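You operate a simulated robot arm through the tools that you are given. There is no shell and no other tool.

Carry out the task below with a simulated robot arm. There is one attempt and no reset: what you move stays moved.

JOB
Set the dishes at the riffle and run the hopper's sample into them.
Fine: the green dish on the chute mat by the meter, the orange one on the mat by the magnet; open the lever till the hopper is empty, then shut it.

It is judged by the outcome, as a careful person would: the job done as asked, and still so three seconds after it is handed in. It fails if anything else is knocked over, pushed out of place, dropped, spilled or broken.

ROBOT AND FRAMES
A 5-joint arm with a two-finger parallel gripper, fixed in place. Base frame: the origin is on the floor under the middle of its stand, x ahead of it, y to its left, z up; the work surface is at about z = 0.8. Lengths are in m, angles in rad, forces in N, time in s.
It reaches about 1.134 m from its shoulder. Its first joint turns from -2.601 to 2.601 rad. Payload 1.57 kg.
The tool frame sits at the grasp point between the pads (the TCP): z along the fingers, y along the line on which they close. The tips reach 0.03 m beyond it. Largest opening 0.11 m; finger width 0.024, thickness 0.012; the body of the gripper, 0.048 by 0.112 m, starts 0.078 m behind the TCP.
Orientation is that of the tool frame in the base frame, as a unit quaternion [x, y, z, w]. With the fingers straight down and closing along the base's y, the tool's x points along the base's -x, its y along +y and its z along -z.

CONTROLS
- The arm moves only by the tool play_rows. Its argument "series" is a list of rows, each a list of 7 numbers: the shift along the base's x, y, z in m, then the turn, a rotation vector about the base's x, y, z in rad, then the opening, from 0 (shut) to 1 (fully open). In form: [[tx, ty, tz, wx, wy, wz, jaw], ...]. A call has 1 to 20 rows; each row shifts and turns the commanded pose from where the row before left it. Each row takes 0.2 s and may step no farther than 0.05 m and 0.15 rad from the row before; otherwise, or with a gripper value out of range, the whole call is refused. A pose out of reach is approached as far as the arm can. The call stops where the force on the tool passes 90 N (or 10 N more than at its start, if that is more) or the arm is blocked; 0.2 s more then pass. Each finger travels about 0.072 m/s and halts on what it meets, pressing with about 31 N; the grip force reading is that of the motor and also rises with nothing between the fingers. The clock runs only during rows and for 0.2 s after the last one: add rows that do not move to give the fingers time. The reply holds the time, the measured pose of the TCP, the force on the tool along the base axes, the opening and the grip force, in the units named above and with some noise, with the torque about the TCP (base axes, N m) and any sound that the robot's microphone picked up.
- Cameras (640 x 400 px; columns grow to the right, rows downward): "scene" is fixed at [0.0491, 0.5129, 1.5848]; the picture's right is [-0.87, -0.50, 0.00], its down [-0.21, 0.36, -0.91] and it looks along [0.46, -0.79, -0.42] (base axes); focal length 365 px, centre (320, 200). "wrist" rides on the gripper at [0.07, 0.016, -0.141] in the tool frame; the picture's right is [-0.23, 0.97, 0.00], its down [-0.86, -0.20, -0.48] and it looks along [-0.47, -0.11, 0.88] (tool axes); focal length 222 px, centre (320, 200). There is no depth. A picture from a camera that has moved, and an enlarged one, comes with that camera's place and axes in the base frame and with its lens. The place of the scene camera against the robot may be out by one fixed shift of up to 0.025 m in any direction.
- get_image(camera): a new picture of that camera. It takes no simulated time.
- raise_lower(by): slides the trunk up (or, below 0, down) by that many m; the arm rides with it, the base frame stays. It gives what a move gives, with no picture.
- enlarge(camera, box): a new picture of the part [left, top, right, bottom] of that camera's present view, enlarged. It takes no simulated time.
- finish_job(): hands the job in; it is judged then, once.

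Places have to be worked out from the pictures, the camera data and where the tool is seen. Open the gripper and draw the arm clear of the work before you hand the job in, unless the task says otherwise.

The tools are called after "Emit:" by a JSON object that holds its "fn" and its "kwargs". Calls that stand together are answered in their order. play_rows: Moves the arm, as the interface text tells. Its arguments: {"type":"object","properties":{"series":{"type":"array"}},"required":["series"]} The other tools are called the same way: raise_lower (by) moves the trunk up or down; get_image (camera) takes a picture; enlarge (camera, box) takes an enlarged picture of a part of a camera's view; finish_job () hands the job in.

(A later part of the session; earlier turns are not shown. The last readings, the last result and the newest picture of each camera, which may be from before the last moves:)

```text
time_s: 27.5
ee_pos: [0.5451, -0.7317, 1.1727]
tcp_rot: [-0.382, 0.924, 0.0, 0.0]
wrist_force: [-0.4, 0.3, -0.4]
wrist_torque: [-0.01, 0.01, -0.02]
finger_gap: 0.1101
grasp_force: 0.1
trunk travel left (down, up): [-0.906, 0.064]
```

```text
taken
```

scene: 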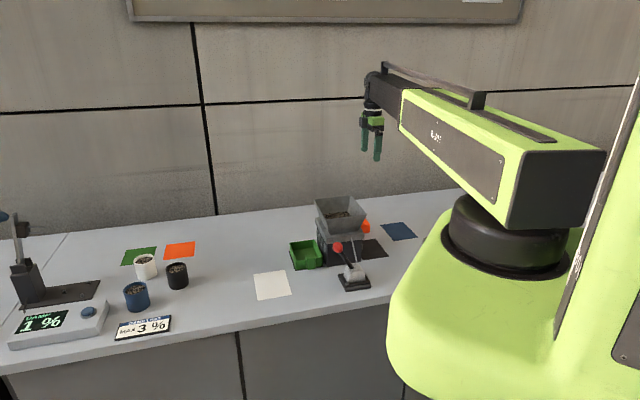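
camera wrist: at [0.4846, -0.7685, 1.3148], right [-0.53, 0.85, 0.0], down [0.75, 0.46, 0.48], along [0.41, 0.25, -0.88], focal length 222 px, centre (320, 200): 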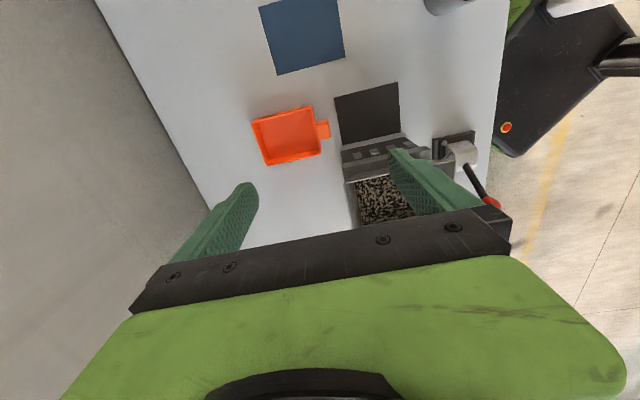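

I enlarge the orange dish and right-hand mat to measure them.

Emit:
{"fn": "enlarge", "kwargs": {"camera": "wrist", "box": [240, 70, 416, 180]}}

Emit:
{"fn": "enlarge", "kwargs": {"camera": "wrist", "box": [320, 60, 520, 240]}}

```text
3.64 times, centred on (328, 125) of wrist
camera zoom: at [0.4846, -0.7685, 1.3148], right [-0.53, 0.85, 0.0], down [0.75, 0.46, 0.48], along [0.41, 0.25, -0.88], focal length 808 px, centre (291, 473)
```

zoom: 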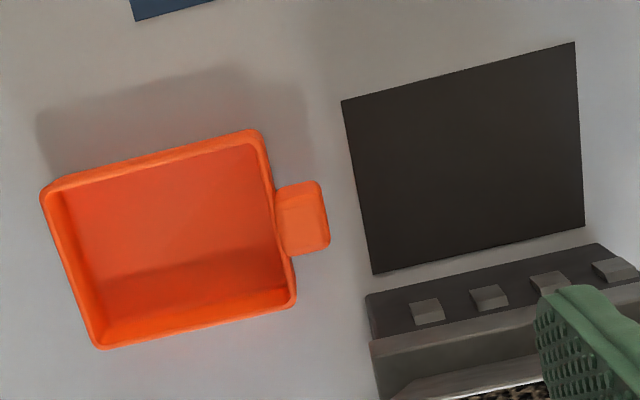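

```text
2.22 times, centred on (420, 150) of wrist
camera zoom: at [0.4846, -0.7685, 1.3148], right [-0.53, 0.85, 0.0], down [0.75, 0.46, 0.48], along [0.41, 0.25, -0.88], focal length 494 px, centre (98, 311)
```

zoom: 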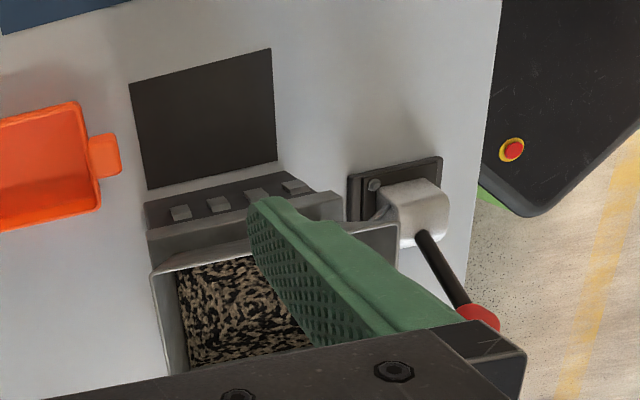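

Orange block is at about (0.558,-0.715); right mat centre at (0.488,-0.642). I centre over the block and lower the trunk to z≈0.91 for a closer check.

Emit:
{"fn": "play_rows", "kwargs": {"series": [[0.0065, 0.0085, 0, 0, 0, 0, 1], [0.0065, 0.0085, 0, 0, 0, 0, 1], [0, 0, 0, 0, 0, 0, 1]]}}

Emit:
{"fn": "raise_lower", "kwargs": {"by": -0.255}}

Emit:
{"fn": "get_image", "kwargs": {"camera": "wrist"}}

Emit:
{"fn": "get_image", "kwargs": {"camera": "scene"}}

Emit:
{"fn": "enlarge", "kwargs": {"camera": "wrist", "box": [160, 60, 400, 210]}}

```text
time_s: 28.3
ee_pos: [0.5584, -0.7145, 1.1735]
tcp_rot: [-0.381, 0.924, -0.001, 0.0]
wrist_force: [0.6, 0.0, 0.6]
wrist_torque: [0.0, -0.01, 0.03]
finger_gap: 0.1101
grasp_force: 0.0
trunk travel left (down, up): [-0.906, 0.064]
```

```text
time_s: 30.9
ee_pos: [0.5581, -0.7143, 0.9175]
tcp_rot: [-0.382, 0.924, -0.001, 0.0]
wrist_force: [0.9, 0.8, 0.0]
wrist_torque: [-0.01, 0.01, -0.03]
finger_gap: 0.11
grasp_force: 0.0
trunk travel left (down, up): [-0.651, 0.319]
```

```text
taken
camera wrist: at [0.4972, -0.7515, 1.0599], right [-0.53, 0.85, 0.0], down [0.75, 0.46, 0.48], along [0.41, 0.25, -0.88], focal length 222 px, centre (320, 200)
```

wrist: 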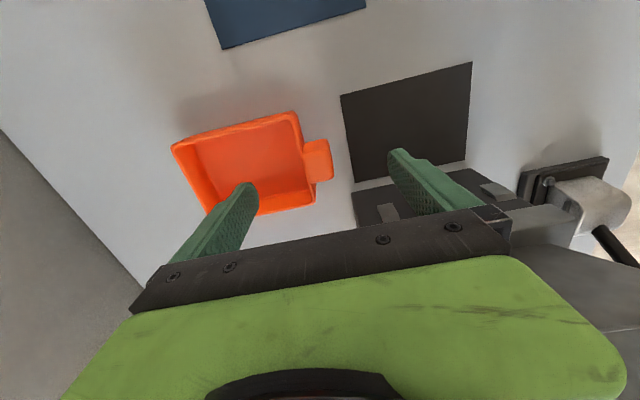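

```text
taken
```

scene: 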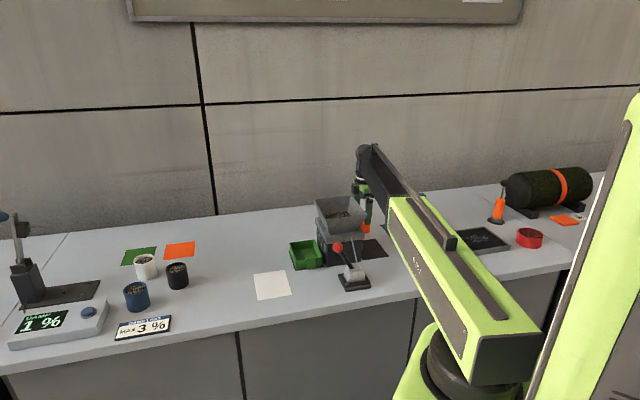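

```text
2.67 times, centred on (280, 135) of wrist
camera zoom: at [0.4972, -0.7515, 1.0599], right [-0.53, 0.85, 0.0], down [0.75, 0.46, 0.48], along [0.41, 0.25, -0.88], focal length 592 px, centre (427, 373)
```

zoom: 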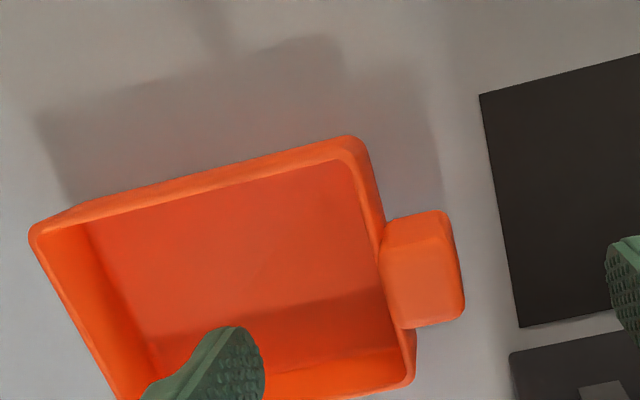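

Well centred (within 2 mm). I lower to the same grip height as before (z≈0.8735) and close.

Emit:
{"fn": "raise_lower", "kwargs": {"by": -0.0445}}

Emit:
{"fn": "play_rows", "kwargs": {"series": [[0.001, 0.001, 0, 0, 0, 0, 0.8], [0, 0, 0, 0, 0, 0, 0.5], [0, 0, 0, 0, 0, 0, 0.3], [0, 0, 0, 0, 0, 0, 0], [0, 0, 0, 0, 0, 0, 0], [0, 0, 0, 0, 0, 0, 0]]}}

Emit:
{"fn": "get_image", "kwargs": {"camera": "wrist"}}

```text
time_s: 31.8
ee_pos: [0.559, -0.7137, 0.8738]
tcp_rot: [-0.382, 0.924, -0.001, 0.001]
wrist_force: [-0.1, -1.2, 0.4]
wrist_torque: [-0.01, -0.02, -0.01]
finger_gap: 0.1101
grasp_force: 0.0
trunk travel left (down, up): [-0.606, 0.364]
```

```text
time_s: 33.2
ee_pos: [0.5587, -0.7134, 0.8729]
tcp_rot: [-0.382, 0.924, -0.001, 0.0]
wrist_force: [-0.5, 0.5, -0.1]
wrist_torque: [0.0, -0.01, -0.02]
finger_gap: 0.0269
grasp_force: 31.3
trunk travel left (down, up): [-0.606, 0.364]
```

```text
taken
camera wrist: at [0.4981, -0.7506, 1.0153], right [-0.53, 0.85, 0.0], down [0.75, 0.46, 0.48], along [0.41, 0.25, -0.88], focal length 222 px, centre (320, 200)
```

wrist: 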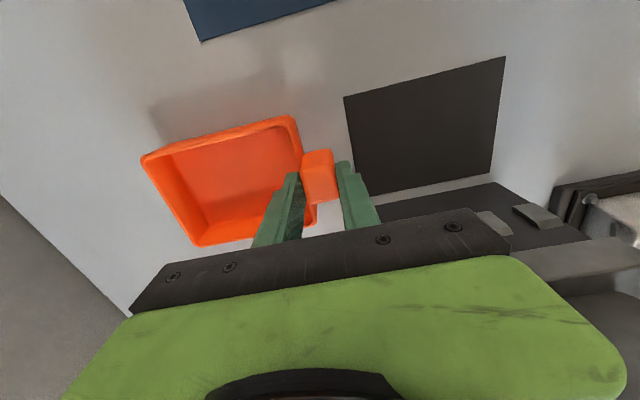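

Gripped (gap 0.027, 31 N). I lift 18 mm and check.

Emit:
{"fn": "raise_lower", "kwargs": {"by": 0.018}}

Emit:
{"fn": "get_image", "kwargs": {"camera": "wrist"}}

Emit:
{"fn": "enlarge", "kwargs": {"camera": "scene", "box": [300, 170, 440, 300]}}

```text
time_s: 33.8
ee_pos: [0.5584, -0.7138, 0.8904]
tcp_rot: [-0.382, 0.924, -0.001, 0.001]
wrist_force: [0.2, -0.2, -1.3]
wrist_torque: [0.03, 0.04, -0.01]
finger_gap: 0.0271
grasp_force: 30.7
trunk travel left (down, up): [-0.624, 0.346]
```

```text
taken
camera wrist: at [0.4982, -0.7507, 1.0332], right [-0.53, 0.85, 0.0], down [0.75, 0.46, 0.48], along [0.41, 0.25, -0.88], focal length 222 px, centre (320, 200)
```

wrist: 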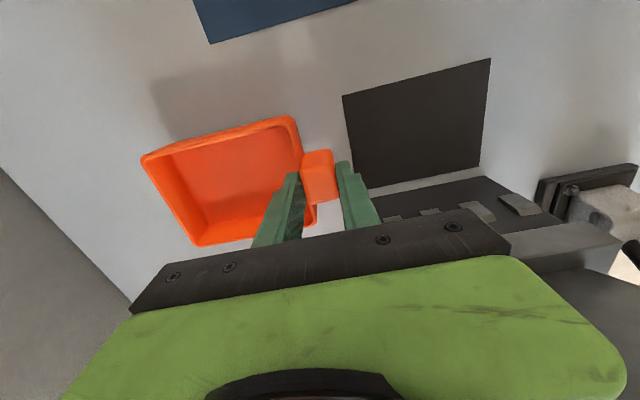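

```text
3.08 times, centred on (370, 235) of scene
camera zoom: at [0.0491, 0.5129, 1.5848], right [-0.87, -0.5, 0.0], down [-0.21, 0.36, -0.91], along [0.46, -0.79, -0.42], focal length 1122 px, centre (166, 92)
```

zoom: 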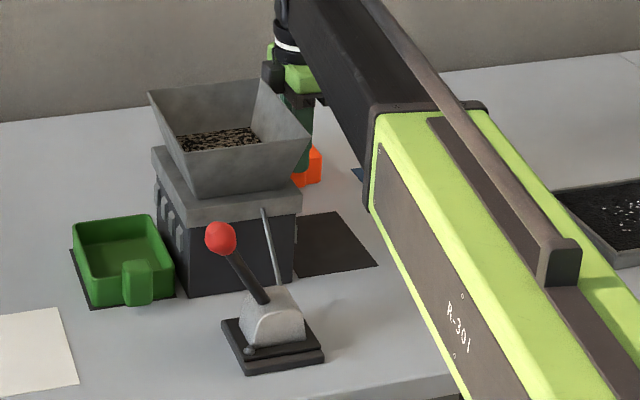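

Lifted level. I carry it to the magnet-side mat (target TCP ≈ (0.434,-0.587)).

Emit:
{"fn": "play_rows", "kwargs": {"series": [[-0.01, 0.01, 0, 0, 0, 0, 0], [-0.0165, 0.0165, 0, 0, 0, 0, 0], [-0.0165, 0.0165, 0, 0, 0, 0, 0], [-0.0165, 0.0165, 0, 0, 0, 0, 0], [-0.0165, 0.0165, 0, 0, 0, 0, 0], [-0.0165, 0.0165, 0, 0, 0, 0, 0], [-0.0165, 0.0165, 0, 0, 0, 0, 0], [-0.01, 0.0105, 0, 0, 0, 0, 0], [-0.006, 0.0065, 0, 0, 0, 0, 0], [0, 0, 0, 0, 0, 0, 0], [0, 0, 0, 0, 0, 0, 0]]}}

Emit:
{"fn": "get_image", "kwargs": {"camera": "wrist"}}

Emit:
{"fn": "enlarge", "kwargs": {"camera": "wrist", "box": [120, 40, 360, 260]}}

Emit:
{"fn": "enlarge", "kwargs": {"camera": "scene", "box": [300, 170, 440, 300]}}

```text
time_s: 36.2
ee_pos: [0.4338, -0.5881, 0.8917]
tcp_rot: [-0.383, 0.924, 0.0, 0.0]
wrist_force: [0.9, -0.3, -1.0]
wrist_torque: [0.07, 0.07, 0.02]
finger_gap: 0.0271
grasp_force: 31.4
trunk travel left (down, up): [-0.624, 0.346]
```

```text
taken
camera wrist: at [0.3731, -0.6258, 1.0332], right [-0.53, 0.85, 0.0], down [0.75, 0.46, 0.48], along [0.41, 0.25, -0.88], focal length 222 px, centre (320, 200)
```

wrist: 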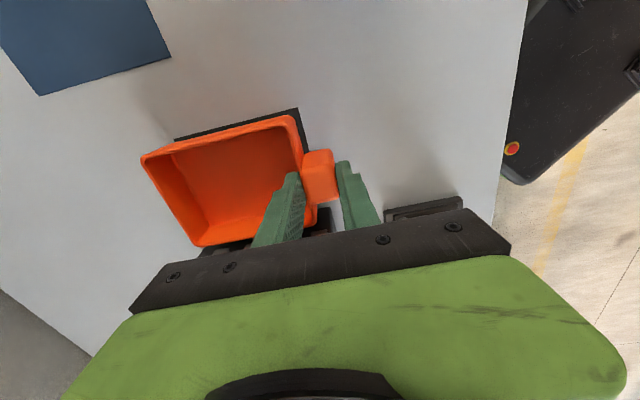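

```text
1.82 times, centred on (240, 150) of wrist
camera zoom: at [0.3731, -0.6258, 1.0332], right [-0.53, 0.85, 0.0], down [0.75, 0.46, 0.48], along [0.41, 0.25, -0.88], focal length 404 px, centre (466, 291)
```

zoom: 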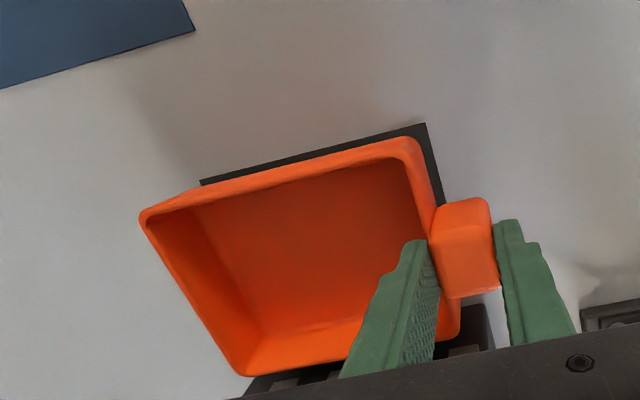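

```text
3.08 times, centred on (370, 235) of scene
camera zoom: at [0.0491, 0.5129, 1.5848], right [-0.87, -0.5, 0.0], down [-0.21, 0.36, -0.91], along [0.46, -0.79, -0.42], focal length 1122 px, centre (166, 92)
```

zoom: 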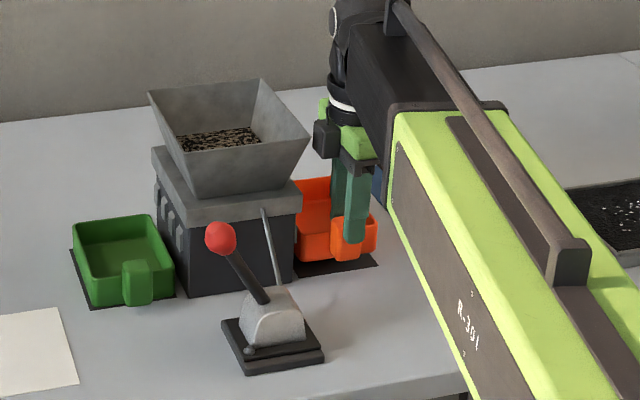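

Position is right on target (dish edges inside the mat by ~3–5 mm). I lower and release.

Emit:
{"fn": "raise_lower", "kwargs": {"by": -0.0178}}

Emit:
{"fn": "play_rows", "kwargs": {"series": [[0, 0, 0, 0, 0, 0, 0.3], [0, 0, 0, 0, 0, 0, 0.4], [0, 0, 0, 0, 0, 0, 0.6], [0, 0, 0, 0, 0, 0, 0.6], [0, 0, 0, 0, 0, 0, 0.6]]}}

Emit:
{"fn": "get_image", "kwargs": {"camera": "wrist"}}

Emit:
{"fn": "enlarge", "kwargs": {"camera": "scene", "box": [300, 170, 440, 300]}}

```text
time_s: 36.9
ee_pos: [0.4341, -0.5892, 0.8732]
tcp_rot: [-0.382, 0.924, -0.001, 0.001]
wrist_force: [-0.3, -0.5, -1.3]
wrist_torque: [0.04, 0.07, -0.01]
finger_gap: 0.0272
grasp_force: 30.9
trunk travel left (down, up): [-0.607, 0.363]
```

```text
time_s: 38.1
ee_pos: [0.4343, -0.5891, 0.8735]
tcp_rot: [-0.382, 0.924, 0.0, 0.0]
wrist_force: [0.0, 0.2, -0.1]
wrist_torque: [0.02, 0.03, -0.01]
finger_gap: 0.0661
grasp_force: 0.2
trunk travel left (down, up): [-0.607, 0.363]
```

```text
taken
camera wrist: at [0.3731, -0.6257, 1.0155], right [-0.53, 0.85, 0.0], down [0.75, 0.46, 0.48], along [0.41, 0.25, -0.88], focal length 222 px, centre (320, 200)
```

wrist: 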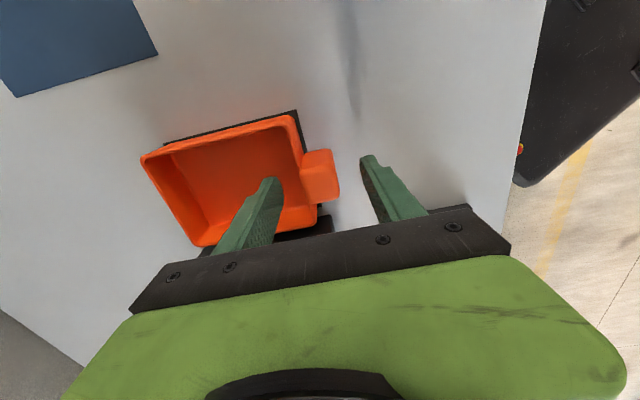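

```text
3.08 times, centred on (370, 235) of scene
camera zoom: at [0.0491, 0.5129, 1.5848], right [-0.87, -0.5, 0.0], down [-0.21, 0.36, -0.91], along [0.46, -0.79, -0.42], focal length 1122 px, centre (166, 92)
```

zoom: 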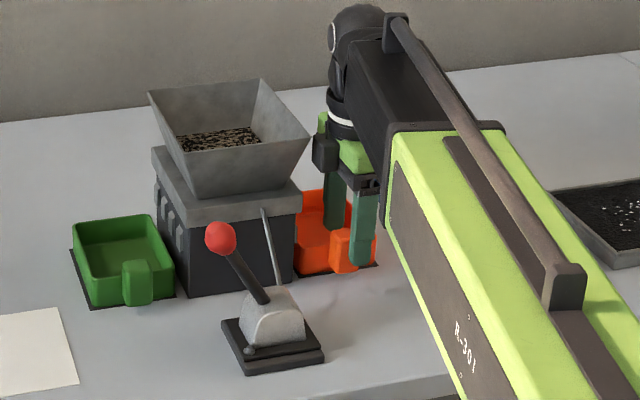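

Both dishes are on their mats. I raise clear and then study the lever from above.

Emit:
{"fn": "raise_lower", "kwargs": {"by": 0.3}}

Emit:
{"fn": "get_image", "kwargs": {"camera": "wrist"}}

Emit:
{"fn": "enlarge", "kwargs": {"camera": "scene", "box": [280, 185, 420, 300]}}

Emit:
{"fn": "enlarge", "kwargs": {"camera": "scene", "box": [325, 230, 381, 295]}}

```text
time_s: 41.1
ee_pos: [0.4336, -0.5879, 1.174]
tcp_rot: [-0.382, 0.924, -0.001, 0.001]
wrist_force: [-0.1, -0.3, -0.2]
wrist_torque: [-0.02, 0.01, 0.0]
finger_gap: 0.0659
grasp_force: 0.0
trunk travel left (down, up): [-0.907, 0.063]
```

```text
taken
camera wrist: at [0.3731, -0.6258, 1.3155], right [-0.53, 0.85, 0.0], down [0.75, 0.46, 0.48], along [0.41, 0.25, -0.88], focal length 222 px, centre (320, 200)
```

wrist: 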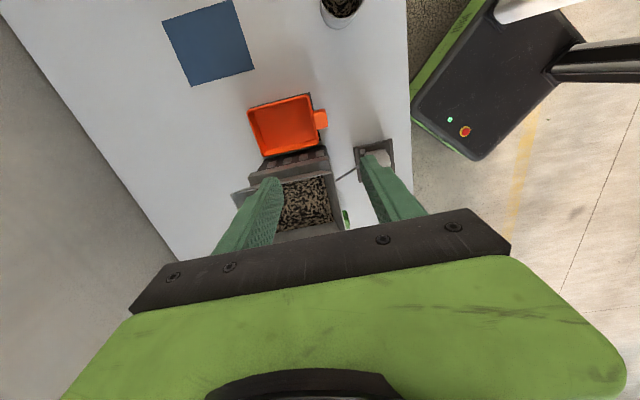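

```text
3.48 times, centred on (350, 242) of scene
camera zoom: at [0.0491, 0.5129, 1.5848], right [-0.87, -0.5, 0.0], down [-0.21, 0.36, -0.91], along [0.46, -0.79, -0.42], focal length 1268 px, centre (216, 52)
```

zoom: 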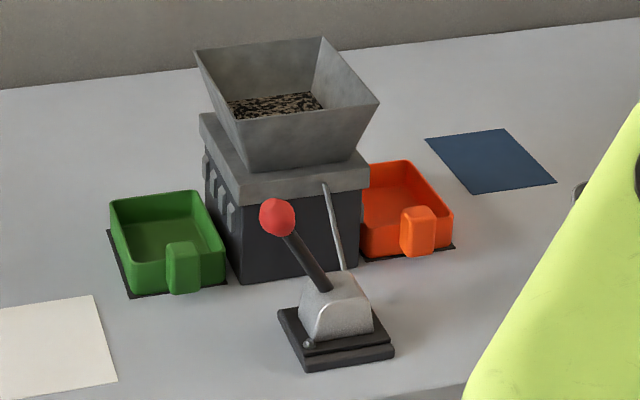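

```text
6.15 times, centred on (353, 262) of scene
camera zoom: at [0.0491, 0.5129, 1.5848], right [-0.87, -0.5, 0.0], down [-0.21, 0.36, -0.91], along [0.46, -0.79, -0.42], focal length 2244 px, centre (117, -185)
```

zoom: 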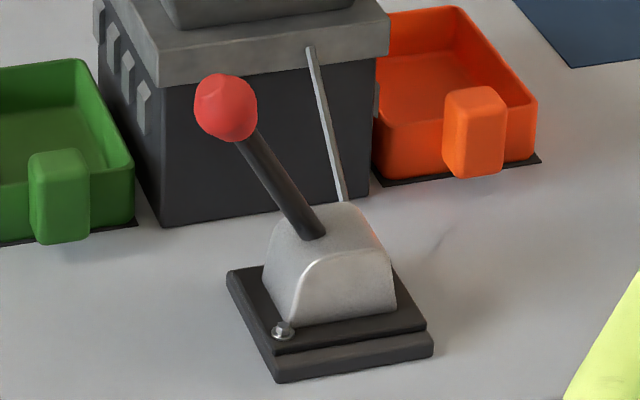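

The lever leans toward the meter side (shut) and swings along the bench; its ball is near (0.494,-0.382,0.955). I turn the tool −90° so the fingers can straddle the ball along the swing direction, and move above it at safe height.

Emit:
{"fn": "play_rows", "kwargs": {"series": [[0.0055, 0.0187, 0, 0, 0, -0.1428, 1], [0.0055, 0.0187, 0, 0, 0, -0.1428, 1], [0.0055, 0.0187, 0, 0, 0, -0.1428, 1], [0.0055, 0.0187, 0, 0, 0, -0.1428, 1], [0.0055, 0.0187, 0, 0, 0, -0.1428, 1], [0.0055, 0.0187, 0, 0, 0, -0.1428, 1], [0.0055, 0.0187, 0, 0, 0, -0.1428, 1], [0.0055, 0.0187, 0, 0, 0, -0.1428, 1], [0.0055, 0.0187, 0, 0, 0, -0.1428, 1], [0.0055, 0.0187, 0, 0, 0, -0.1428, 1], [0.0055, 0.0187, 0, 0, 0, -0.1428, 1], [0, 0, 0, 0, 0, 0, 1]]}}

Emit:
{"fn": "get_image", "kwargs": {"camera": "wrist"}}

Emit:
{"fn": "enlarge", "kwargs": {"camera": "wrist", "box": [240, 60, 400, 170]}}

Emit:
{"fn": "get_image", "kwargs": {"camera": "scene"}}

```text
time_s: 43.7
ee_pos: [0.4968, -0.3823, 1.1733]
tcp_rot: [0.385, 0.923, -0.001, 0.0]
wrist_force: [-0.5, -0.7, 0.3]
wrist_torque: [-0.02, 0.0, 0.0]
finger_gap: 0.1101
grasp_force: 0.0
trunk travel left (down, up): [-0.907, 0.063]
```

```text
taken
camera wrist: at [0.4581, -0.3211, 1.3155], right [0.85, 0.53, 0.0], down [0.46, -0.75, 0.48], along [0.25, -0.41, -0.88], focal length 222 px, centre (320, 200)
```

wrist: 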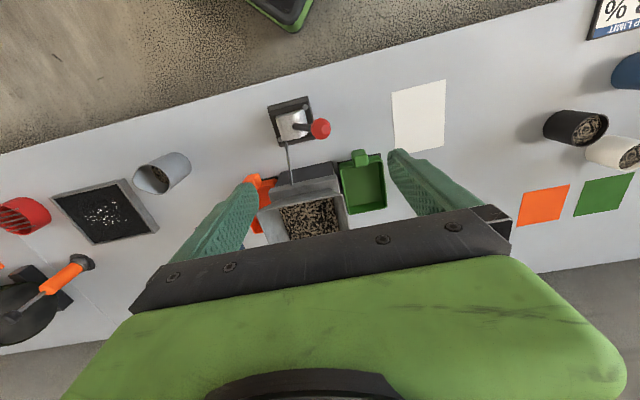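

```text
3.64 times, centred on (320, 115) of wrist
camera zoom: at [0.4581, -0.3211, 1.3155], right [0.85, 0.53, 0.0], down [0.46, -0.75, 0.48], along [0.25, -0.41, -0.88], focal length 808 px, centre (320, 509)
```

zoom: 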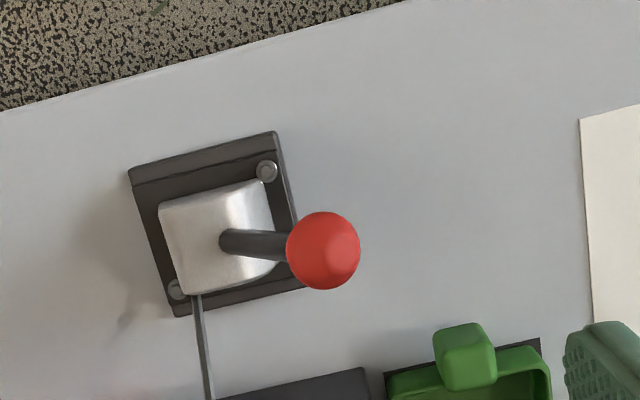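

```text
taken
```

scene: 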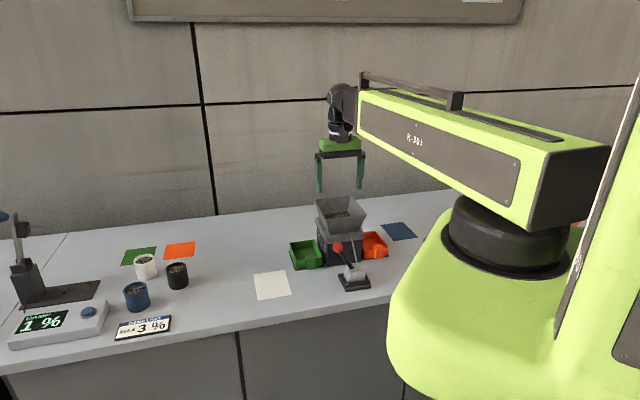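

Ball centre is about (0.4955,-0.380,0.946), radius ≈17 mm, pivot under e1≈0.02, so it swings to the mirror side when opened. I centre, set a ~60 mm gap, and lower to just above the ball to check.

Emit:
{"fn": "play_rows", "kwargs": {"series": [[-0.0013, 0.0024, 0, 0, 0, 0, 0.75], [0, 0, 0, 0, 0, 0, 0.55], [0, 0, 0, 0, 0, 0, 0.55]]}}

Emit:
{"fn": "raise_lower", "kwargs": {"by": -0.155}}

Emit:
{"fn": "get_image", "kwargs": {"camera": "wrist"}}

Emit:
{"fn": "enlarge", "kwargs": {"camera": "scene", "box": [280, 150, 420, 290]}}

```text
time_s: 44.5
ee_pos: [0.494, -0.3813, 1.1731]
tcp_rot: [0.383, 0.924, -0.001, 0.0]
wrist_force: [-0.6, 0.3, -0.4]
wrist_torque: [-0.03, 0.0, 0.03]
finger_gap: 0.0606
grasp_force: 0.0
trunk travel left (down, up): [-0.907, 0.063]
```

```text
time_s: 46.3
ee_pos: [0.4944, -0.3797, 1.0188]
tcp_rot: [0.384, 0.923, -0.001, -0.001]
wrist_force: [-0.7, 0.7, 0.0]
wrist_torque: [0.02, 0.0, -0.02]
finger_gap: 0.0605
grasp_force: 0.0
trunk travel left (down, up): [-0.752, 0.218]
```

```text
taken
camera wrist: at [0.456, -0.3189, 1.1606], right [0.85, 0.53, 0.0], down [0.46, -0.75, 0.48], along [0.25, -0.41, -0.88], focal length 222 px, centre (320, 200)
```

wrist: 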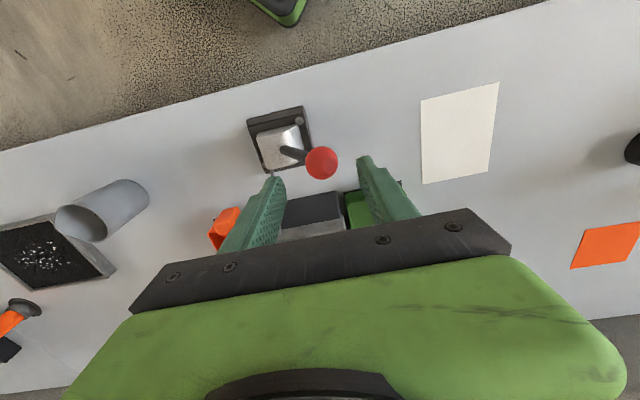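

```text
2.86 times, centred on (350, 220) of scene
camera zoom: at [0.0491, 0.5129, 1.5848], right [-0.87, -0.5, 0.0], down [-0.21, 0.36, -0.91], along [0.46, -0.79, -0.42], focal length 1042 px, centre (234, 143)
```

zoom: 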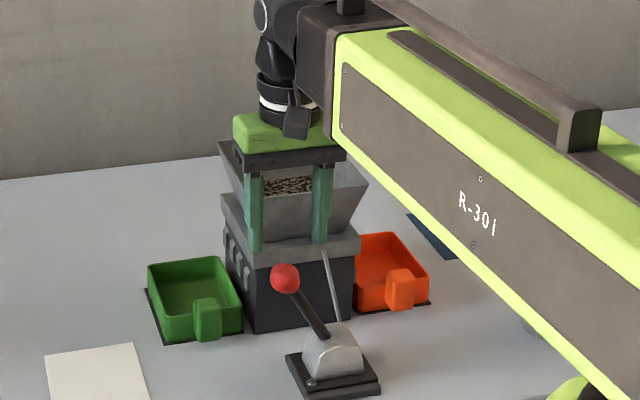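

Ball is centred between the fingers. I lower the last 54 mm so the fingertips straddle it.

Emit:
{"fn": "raise_lower", "kwargs": {"by": -0.054}}

Emit:
{"fn": "get_image", "kwargs": {"camera": "wrist"}}

Emit:
{"fn": "enlarge", "kwargs": {"camera": "scene", "box": [280, 150, 420, 290]}}

```text
time_s: 47.2
ee_pos: [0.4937, -0.3794, 0.9637]
tcp_rot: [0.384, 0.924, -0.001, 0.0]
wrist_force: [-0.2, 0.8, 0.8]
wrist_torque: [0.02, 0.03, 0.01]
finger_gap: 0.0609
grasp_force: 0.1
trunk travel left (down, up): [-0.698, 0.272]
```

```text
taken
camera wrist: at [0.4561, -0.3189, 1.1065], right [0.85, 0.53, 0.0], down [0.46, -0.75, 0.48], along [0.25, -0.41, -0.88], focal length 222 px, centre (320, 200)
```

wrist: 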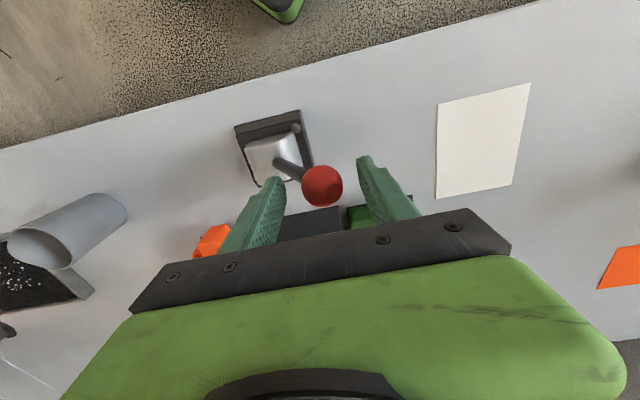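

```text
2.86 times, centred on (350, 220) of scene
camera zoom: at [0.0491, 0.5129, 1.5848], right [-0.87, -0.5, 0.0], down [-0.21, 0.36, -0.91], along [0.46, -0.79, -0.42], focal length 1042 px, centre (234, 143)
```

zoom: 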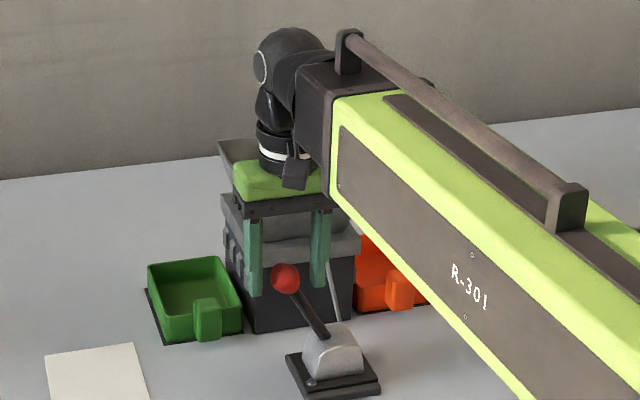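

Fingers straddle the ball. I push gently toward the magnet side in small steps and watch the force.

Emit:
{"fn": "play_rows", "kwargs": {"series": [[-0.006, -0.006, 0, 0, 0, 0, 0.55], [-0.006, -0.006, 0, 0, 0, 0, 0.55], [-0.006, -0.006, 0, 0, 0, 0, 0.55], [-0.006, -0.006, 0, 0, 0, 0, 0.55], [-0.006, -0.006, 0, 0, 0, 0, 0.55]]}}

Emit:
{"fn": "get_image", "kwargs": {"camera": "wrist"}}

Emit:
{"fn": "enlarge", "kwargs": {"camera": "scene", "box": [280, 150, 420, 290]}}

```text
time_s: 48.4
ee_pos: [0.4634, -0.4113, 0.965]
tcp_rot: [0.384, 0.923, -0.001, -0.001]
wrist_force: [2.0, 1.3, 1.1]
wrist_torque: [0.0, -0.02, -0.02]
finger_gap: 0.0623
grasp_force: 0.9
trunk travel left (down, up): [-0.698, 0.272]
```

```text
taken
camera wrist: at [0.4262, -0.3499, 1.1065], right [0.85, 0.53, 0.0], down [0.46, -0.75, 0.48], along [0.25, -0.41, -0.88], focal length 222 px, centre (320, 200)
```

wrist: 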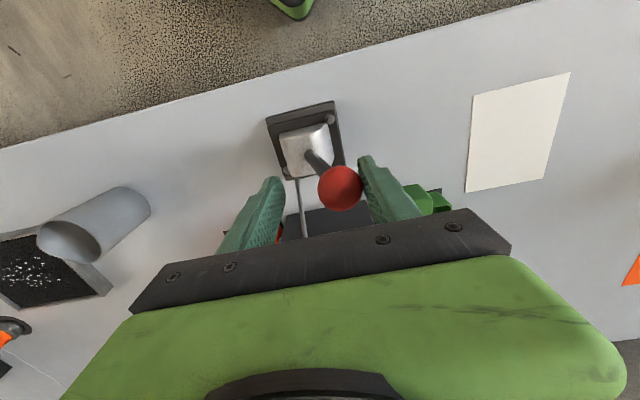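

```text
2.86 times, centred on (350, 220) of scene
camera zoom: at [0.0491, 0.5129, 1.5848], right [-0.87, -0.5, 0.0], down [-0.21, 0.36, -0.91], along [0.46, -0.79, -0.42], focal length 1042 px, centre (234, 143)
```

zoom: 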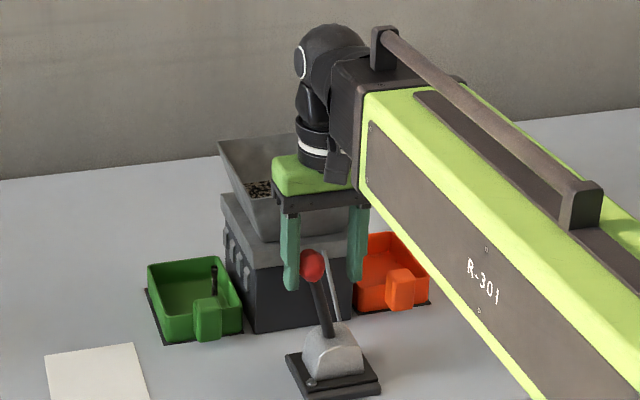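

The lever swings easily (≈2 N) and material has started to run. I keep opening in small steps.

Emit:
{"fn": "play_rows", "kwargs": {"series": [[-0.006, -0.006, 0, 0, 0, 0, 0.55], [-0.006, -0.006, 0, 0, 0, 0, 0.55], [-0.006, -0.006, 0, 0, 0, 0, 0.55], [-0.006, -0.006, 0, 0, 0, 0, 0.55], [-0.006, -0.006, 0, 0, 0, 0, 0.55], [-0.006, -0.006, 0, 0, 0, 0, 0.55]]}}

Emit:
{"fn": "get_image", "kwargs": {"camera": "wrist"}}

Emit:
{"fn": "enlarge", "kwargs": {"camera": "scene", "box": [280, 150, 420, 290]}}

```text
time_s: 49.8
ee_pos: [0.4275, -0.4462, 0.9646]
tcp_rot: [0.383, 0.924, -0.001, -0.001]
wrist_force: [1.4, 0.2, -0.2]
wrist_torque: [0.0, 0.03, -0.02]
finger_gap: 0.0617
grasp_force: 0.7
trunk travel left (down, up): [-0.698, 0.272]
```

```text
taken
camera wrist: at [0.3899, -0.3853, 1.1065], right [0.85, 0.53, 0.0], down [0.46, -0.75, 0.48], along [0.25, -0.41, -0.88], focal length 222 px, centre (320, 200)
```

wrist: 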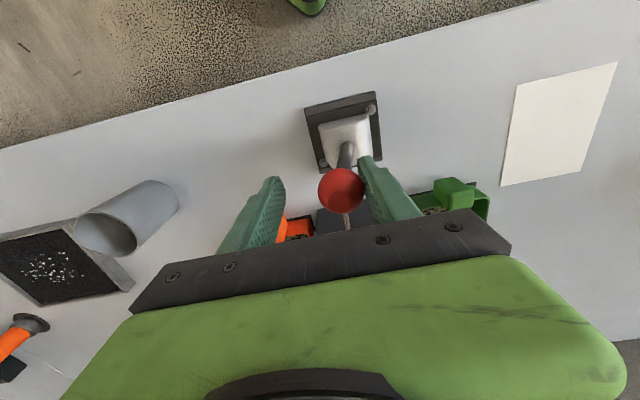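

```text
2.86 times, centred on (350, 220) of scene
camera zoom: at [0.0491, 0.5129, 1.5848], right [-0.87, -0.5, 0.0], down [-0.21, 0.36, -0.91], along [0.46, -0.79, -0.42], focal length 1042 px, centre (234, 143)
```

zoom: 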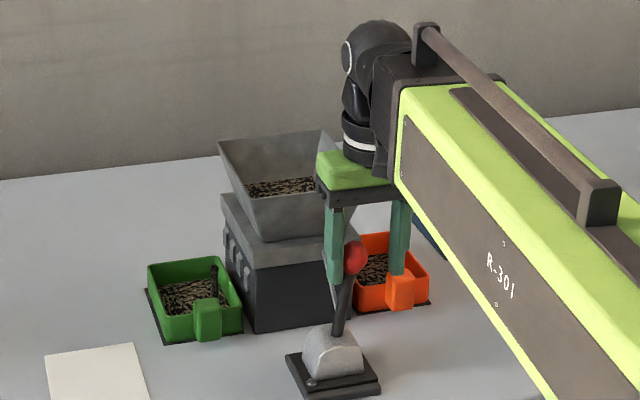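

Both dishes are filling evenly. I continue opening toward the stop.

Emit:
{"fn": "play_rows", "kwargs": {"series": [[-0.005, -0.005, 0, 0, 0, 0, 0.55], [-0.005, -0.005, 0, 0, 0, 0, 0.55], [-0.005, -0.005, 0, 0, 0, 0, 0.55], [-0.005, -0.005, 0, 0, 0, 0, 0.55]]}}

Emit:
{"fn": "get_image", "kwargs": {"camera": "wrist"}}

Emit:
{"fn": "enlarge", "kwargs": {"camera": "scene", "box": [280, 150, 420, 290]}}

```text
time_s: 50.8
ee_pos: [0.4063, -0.4665, 0.9647]
tcp_rot: [0.383, 0.924, -0.001, 0.0]
wrist_force: [0.3, 0.1, -0.4]
wrist_torque: [-0.01, -0.01, 0.03]
finger_gap: 0.0605
grasp_force: 0.0
trunk travel left (down, up): [-0.698, 0.272]
```

```text
taken
camera wrist: at [0.369, -0.4055, 1.1065], right [0.85, 0.53, 0.0], down [0.46, -0.75, 0.48], along [0.25, -0.41, -0.88], focal length 222 px, centre (320, 200)
```

wrist: 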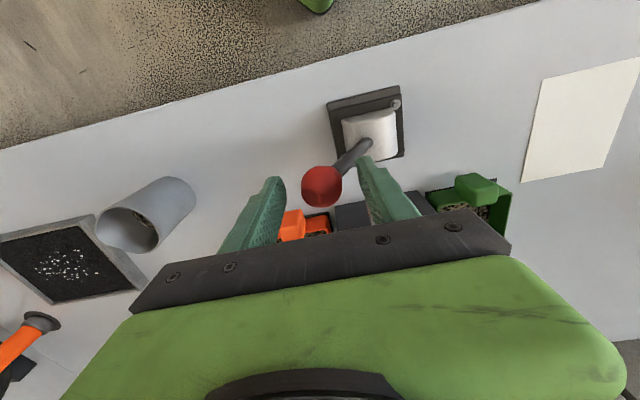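

```text
2.86 times, centred on (350, 220) of scene
camera zoom: at [0.0491, 0.5129, 1.5848], right [-0.87, -0.5, 0.0], down [-0.21, 0.36, -0.91], along [0.46, -0.79, -0.42], focal length 1042 px, centre (234, 143)
```

zoom: 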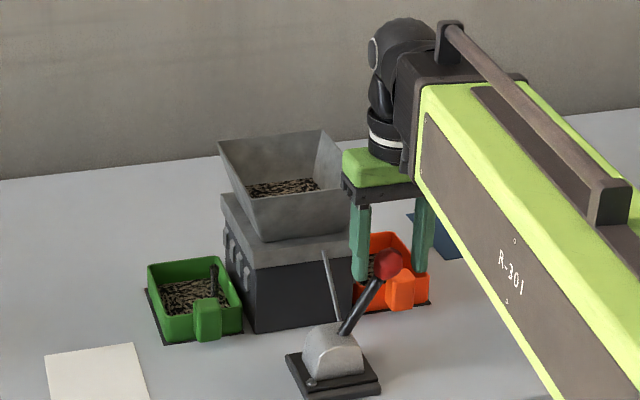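

The lever tipped past centre to its open position by itself and the flow continues. I hold still and let it run.

Emit:
{"fn": "play_rows", "kwargs": {"series": [[0, 0, 0, 0, 0, 0, 0.55], [0, 0, 0, 0, 0, 0, 0.55], [0, 0, 0, 0, 0, 0, 0.55], [0, 0, 0, 0, 0, 0, 0.55], [0, 0, 0, 0, 0, 0, 0.55], [0, 0, 0, 0, 0, 0, 0.55], [0, 0, 0, 0, 0, 0, 0.55], [0, 0, 0, 0, 0, 0, 0.55], [0, 0, 0, 0, 0, 0, 0.55], [0, 0, 0, 0, 0, 0, 0.55]]}}

Emit:
{"fn": "enlarge", "kwargs": {"camera": "scene", "box": [280, 180, 400, 270]}}

```text
time_s: 53.0
ee_pos: [0.4064, -0.4656, 0.9641]
tcp_rot: [0.383, 0.924, -0.001, 0.0]
wrist_force: [0.3, -0.4, 0.0]
wrist_torque: [0.02, 0.02, -0.01]
finger_gap: 0.0606
grasp_force: 0.0
trunk travel left (down, up): [-0.698, 0.272]
```

```text
4.44 times, centred on (340, 225) of scene
camera zoom: at [0.0491, 0.5129, 1.5848], right [-0.87, -0.5, 0.0], down [-0.21, 0.36, -0.91], along [0.46, -0.79, -0.42], focal length 1620 px, centre (231, 89)
```

zoom: 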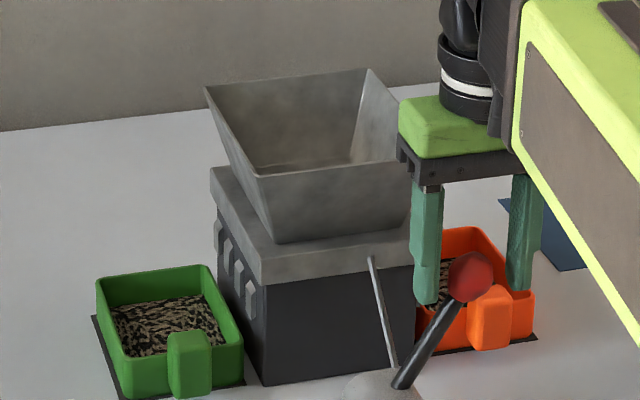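

The stream has stopped and the hopper looks empty from here. To be sure before shutting, I raise straight up off the ball and look down into the hopper.

Emit:
{"fn": "raise_lower", "kwargs": {"by": 0.209}}

Emit:
{"fn": "get_image", "kwargs": {"camera": "wrist"}}

Emit:
{"fn": "enlarge", "kwargs": {"camera": "wrist", "box": [230, 90, 430, 250]}}

Emit:
{"fn": "enlarge", "kwargs": {"camera": "scene", "box": [280, 180, 400, 270]}}

```text
time_s: 55.3
ee_pos: [0.4073, -0.4663, 1.1738]
tcp_rot: [0.384, 0.923, -0.002, -0.001]
wrist_force: [-0.5, 0.7, 0.4]
wrist_torque: [0.01, 0.01, -0.03]
finger_gap: 0.0605
grasp_force: 0.1
trunk travel left (down, up): [-0.907, 0.063]
```

```text
taken
camera wrist: at [0.3692, -0.4053, 1.3155], right [0.85, 0.53, 0.0], down [0.46, -0.75, 0.48], along [0.25, -0.41, -0.88], focal length 222 px, centre (320, 200)
```

wrist: 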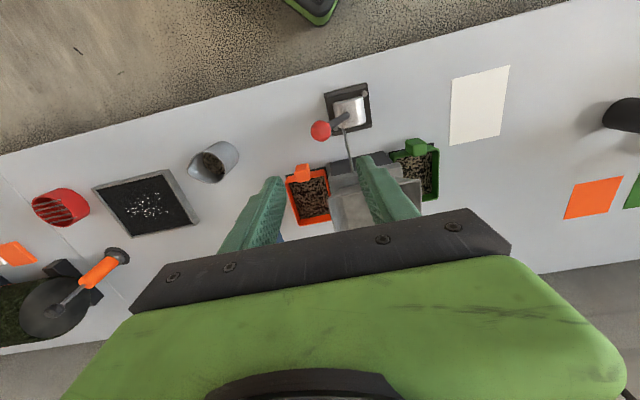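

```text
2.50 times, centred on (330, 170) of wrist
camera zoom: at [0.3692, -0.4053, 1.3155], right [0.85, 0.53, 0.0], down [0.46, -0.75, 0.48], along [0.25, -0.41, -0.88], focal length 555 px, centre (295, 275)
```

zoom: 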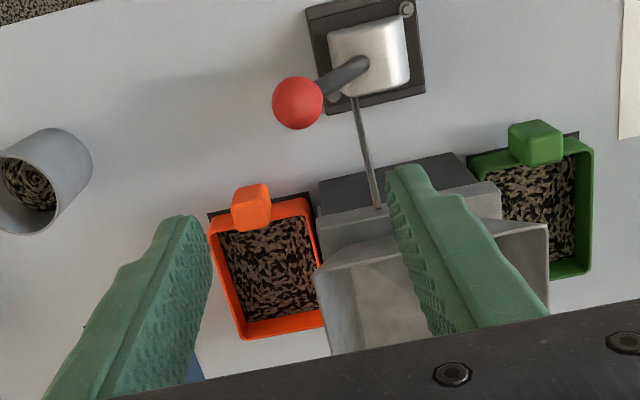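

```text
4.44 times, centred on (340, 225) of scene
camera zoom: at [0.0491, 0.5129, 1.5848], right [-0.87, -0.5, 0.0], down [-0.21, 0.36, -0.91], along [0.46, -0.79, -0.42], focal length 1620 px, centre (231, 89)
```

zoom: 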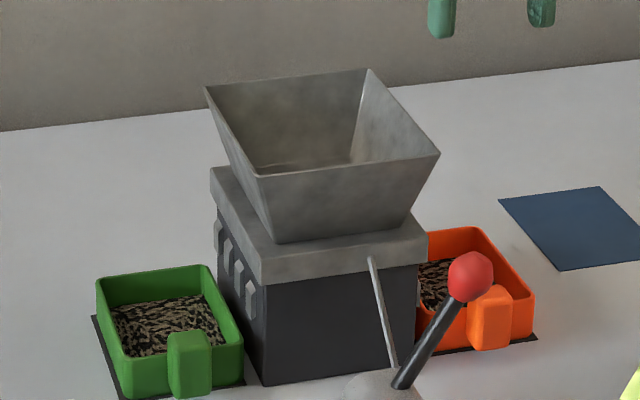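

Mostly visible and bare; a finger hides part of the hopper floor, so I shift over it briefly for a full view.

Emit:
{"fn": "play_rows", "kwargs": {"series": [[0.03, -0.016, 0, 0, 0, 0, 1], [0.03, -0.016, 0, 0, 0, 0, 1], [0.03, -0.016, 0, 0, 0, 0, 1], [0.03, -0.016, 0, 0, 0, 0, 1], [0.03, -0.016, 0, 0, 0, 0, 1], [0, 0, 0, 0, 0, 0, 1]]}}

Emit:
{"fn": "get_image", "kwargs": {"camera": "wrist"}}

Emit:
{"fn": "enlarge", "kwargs": {"camera": "wrist", "box": [230, 50, 430, 210]}}

```text
time_s: 56.7
ee_pos: [0.5568, -0.546, 1.174]
tcp_rot: [0.383, 0.924, -0.001, 0.0]
wrist_force: [0.1, -0.2, 0.3]
wrist_torque: [-0.03, -0.03, -0.01]
finger_gap: 0.1097
grasp_force: 0.0
trunk travel left (down, up): [-0.907, 0.063]
```

```text
taken
camera wrist: at [0.5188, -0.4853, 1.3158], right [0.85, 0.53, 0.0], down [0.46, -0.75, 0.48], along [0.25, -0.41, -0.88], focal length 222 px, centre (320, 200)
```

wrist: 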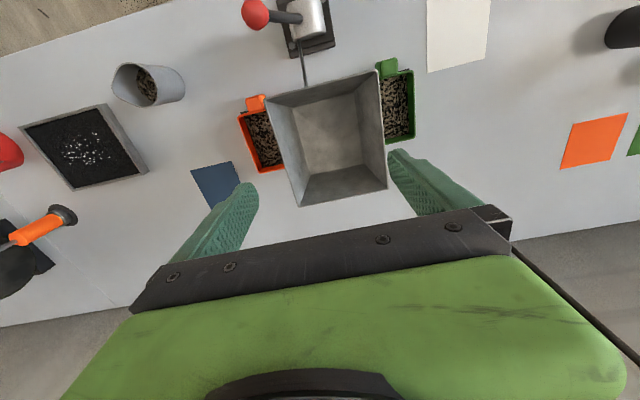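

```text
2.50 times, centred on (330, 130) of wrist
camera zoom: at [0.5188, -0.4853, 1.3158], right [0.85, 0.53, 0.0], down [0.46, -0.75, 0.48], along [0.25, -0.41, -0.88], focal length 555 px, centre (295, 375)
```

zoom: 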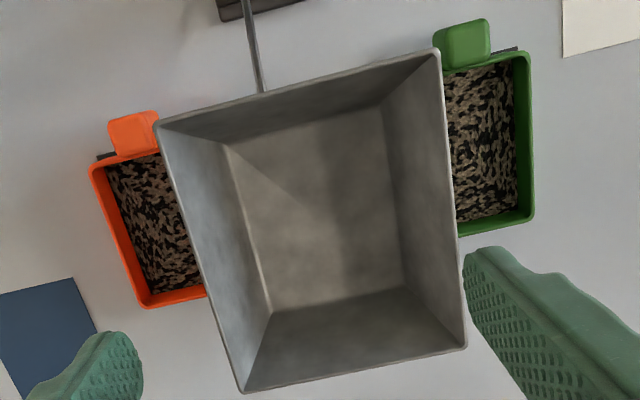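

The hopper is empty and both dishes hold their share. I return above the ball with the same finger gap to shut the lever.

Emit:
{"fn": "play_rows", "kwargs": {"series": [[-0.0296, 0.0157, 0, 0, 0, 0, 1], [-0.0296, 0.0157, 0, 0, 0, 0, 0.8], [-0.0296, 0.0157, 0, 0, 0, 0, 0.55], [-0.0296, 0.0157, 0, 0, 0, 0, 0.55], [-0.0296, 0.0157, 0, 0, 0, 0, 0.55], [0, 0, 0, 0, 0, 0, 0.55]]}}

Emit:
{"fn": "raise_lower", "kwargs": {"by": -0.155}}

Emit:
{"fn": "get_image", "kwargs": {"camera": "wrist"}}

```text
time_s: 58.1
ee_pos: [0.4089, -0.4697, 1.173]
tcp_rot: [0.383, 0.924, -0.001, 0.0]
wrist_force: [0.4, 0.7, 0.1]
wrist_torque: [0.02, 0.01, -0.01]
finger_gap: 0.0603
grasp_force: 0.1
trunk travel left (down, up): [-0.907, 0.063]
```

```text
time_s: 59.9
ee_pos: [0.4092, -0.4686, 1.0182]
tcp_rot: [0.384, 0.923, -0.001, 0.0]
wrist_force: [-0.3, -0.1, 0.6]
wrist_torque: [-0.02, 0.01, 0.02]
finger_gap: 0.0605
grasp_force: 0.0
trunk travel left (down, up): [-0.752, 0.218]
```

```text
taken
camera wrist: at [0.3707, -0.4079, 1.1606], right [0.85, 0.53, 0.0], down [0.46, -0.75, 0.48], along [0.25, -0.41, -0.88], focal length 222 px, centre (320, 200)
```

wrist: 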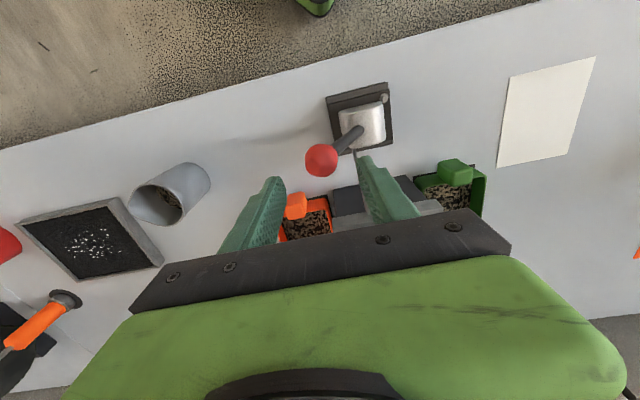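

Ball is centred again. I lower and push it back toward the meter side in small steps.

Emit:
{"fn": "raise_lower", "kwargs": {"by": -0.054}}

Emit:
{"fn": "play_rows", "kwargs": {"series": [[0.006, 0.006, 0, 0, 0, 0, 0.55], [0.006, 0.006, 0, 0, 0, 0, 0.55], [0.006, 0.006, 0, 0, 0, 0, 0.55], [0.006, 0.006, 0, 0, 0, 0, 0.55], [0.006, 0.006, 0, 0, 0, 0, 0.55], [0.006, 0.006, 0, 0, 0, 0, 0.55], [0.006, 0.006, 0, 0, 0, 0, 0.55], [0.006, 0.006, 0, 0, 0, 0, 0.55], [0.006, 0.006, 0, 0, 0, 0, 0.55], [0.006, 0.006, 0, 0, 0, 0, 0.55]]}}

Emit:
{"fn": "get_image", "kwargs": {"camera": "wrist"}}

Emit:
{"fn": "enlarge", "kwargs": {"camera": "scene", "box": [280, 150, 420, 290]}}

```text
time_s: 60.8
ee_pos: [0.4076, -0.4677, 0.9639]
tcp_rot: [0.383, 0.924, -0.001, 0.001]
wrist_force: [0.7, 0.7, 0.9]
wrist_torque: [0.0, 0.02, -0.01]
finger_gap: 0.0603
grasp_force: 0.1
trunk travel left (down, up): [-0.698, 0.272]
```

```text
time_s: 63.0
ee_pos: [0.4684, -0.4104, 0.9633]
tcp_rot: [0.384, 0.924, 0.0, 0.0]
wrist_force: [-1.5, -1.5, 1.1]
wrist_torque: [-0.02, 0.01, -0.03]
finger_gap: 0.0618
grasp_force: 0.9
trunk travel left (down, up): [-0.698, 0.272]
```

```text
taken
camera wrist: at [0.4313, -0.3484, 1.1065], right [0.85, 0.53, 0.0], down [0.46, -0.75, 0.48], along [0.25, -0.41, -0.88], focal length 222 px, centre (320, 200)
```

wrist: 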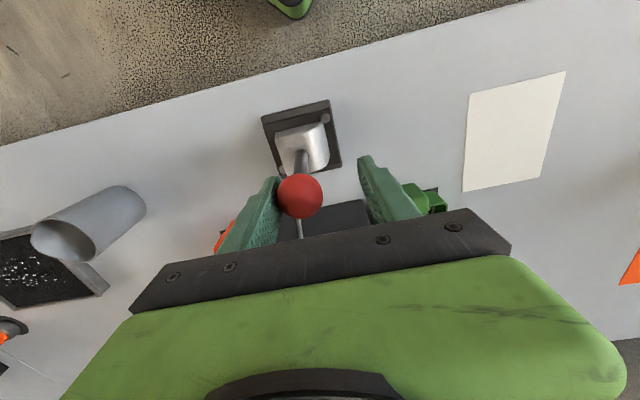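

```text
2.86 times, centred on (350, 220) of scene
camera zoom: at [0.0491, 0.5129, 1.5848], right [-0.87, -0.5, 0.0], down [-0.21, 0.36, -0.91], along [0.46, -0.79, -0.42], focal length 1042 px, centre (234, 143)
```

zoom: 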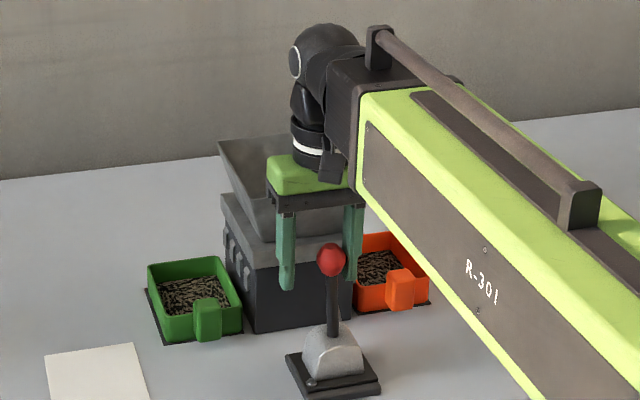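

The lever is about upright. I keep pushing toward the shut side.

Emit:
{"fn": "play_rows", "kwargs": {"series": [[0.006, 0.006, 0, 0, 0, 0, 0.55], [0.006, 0.006, 0, 0, 0, 0, 0.55], [0.006, 0.006, 0, 0, 0, 0, 0.55], [0.006, 0.006, 0, 0, 0, 0, 0.55], [0, 0, 0, 0, 0, 0, 0.55]]}}

Emit:
{"fn": "get_image", "kwargs": {"camera": "wrist"}}

Emit:
{"fn": "enlarge", "kwargs": {"camera": "scene", "box": [280, 150, 420, 290]}}

```text
time_s: 64.2
ee_pos: [0.4926, -0.3847, 0.9652]
tcp_rot: [0.383, 0.924, 0.0, -0.001]
wrist_force: [0.2, 1.0, 0.3]
wrist_torque: [0.04, 0.0, -0.02]
finger_gap: 0.0604
grasp_force: 0.0
trunk travel left (down, up): [-0.698, 0.272]
```

```text
taken
camera wrist: at [0.4547, -0.3237, 1.1065], right [0.85, 0.53, 0.0], down [0.46, -0.75, 0.48], along [0.25, -0.41, -0.88], focal length 222 px, centre (320, 200)
```

wrist: 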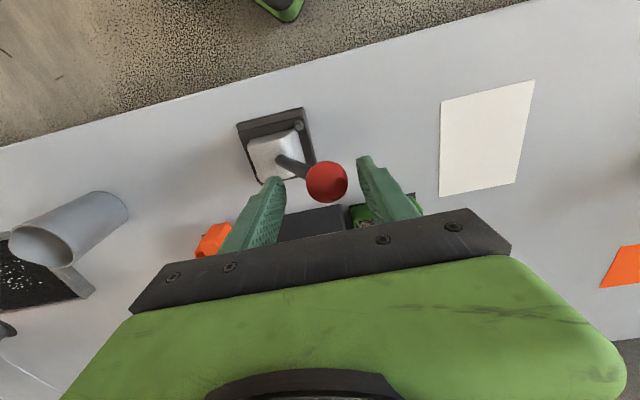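

```text
2.86 times, centred on (350, 220) of scene
camera zoom: at [0.0491, 0.5129, 1.5848], right [-0.87, -0.5, 0.0], down [-0.21, 0.36, -0.91], along [0.46, -0.79, -0.42], focal length 1042 px, centre (234, 143)
```

zoom: 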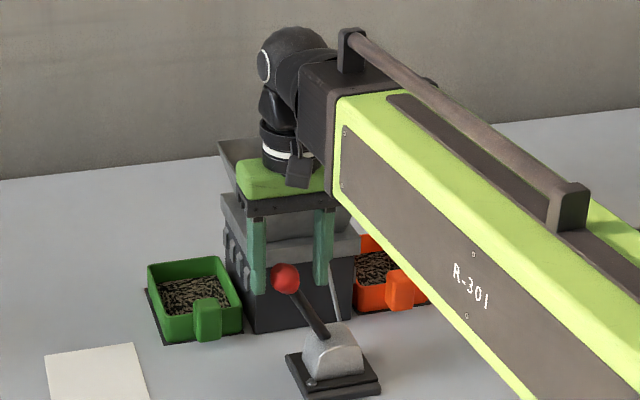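

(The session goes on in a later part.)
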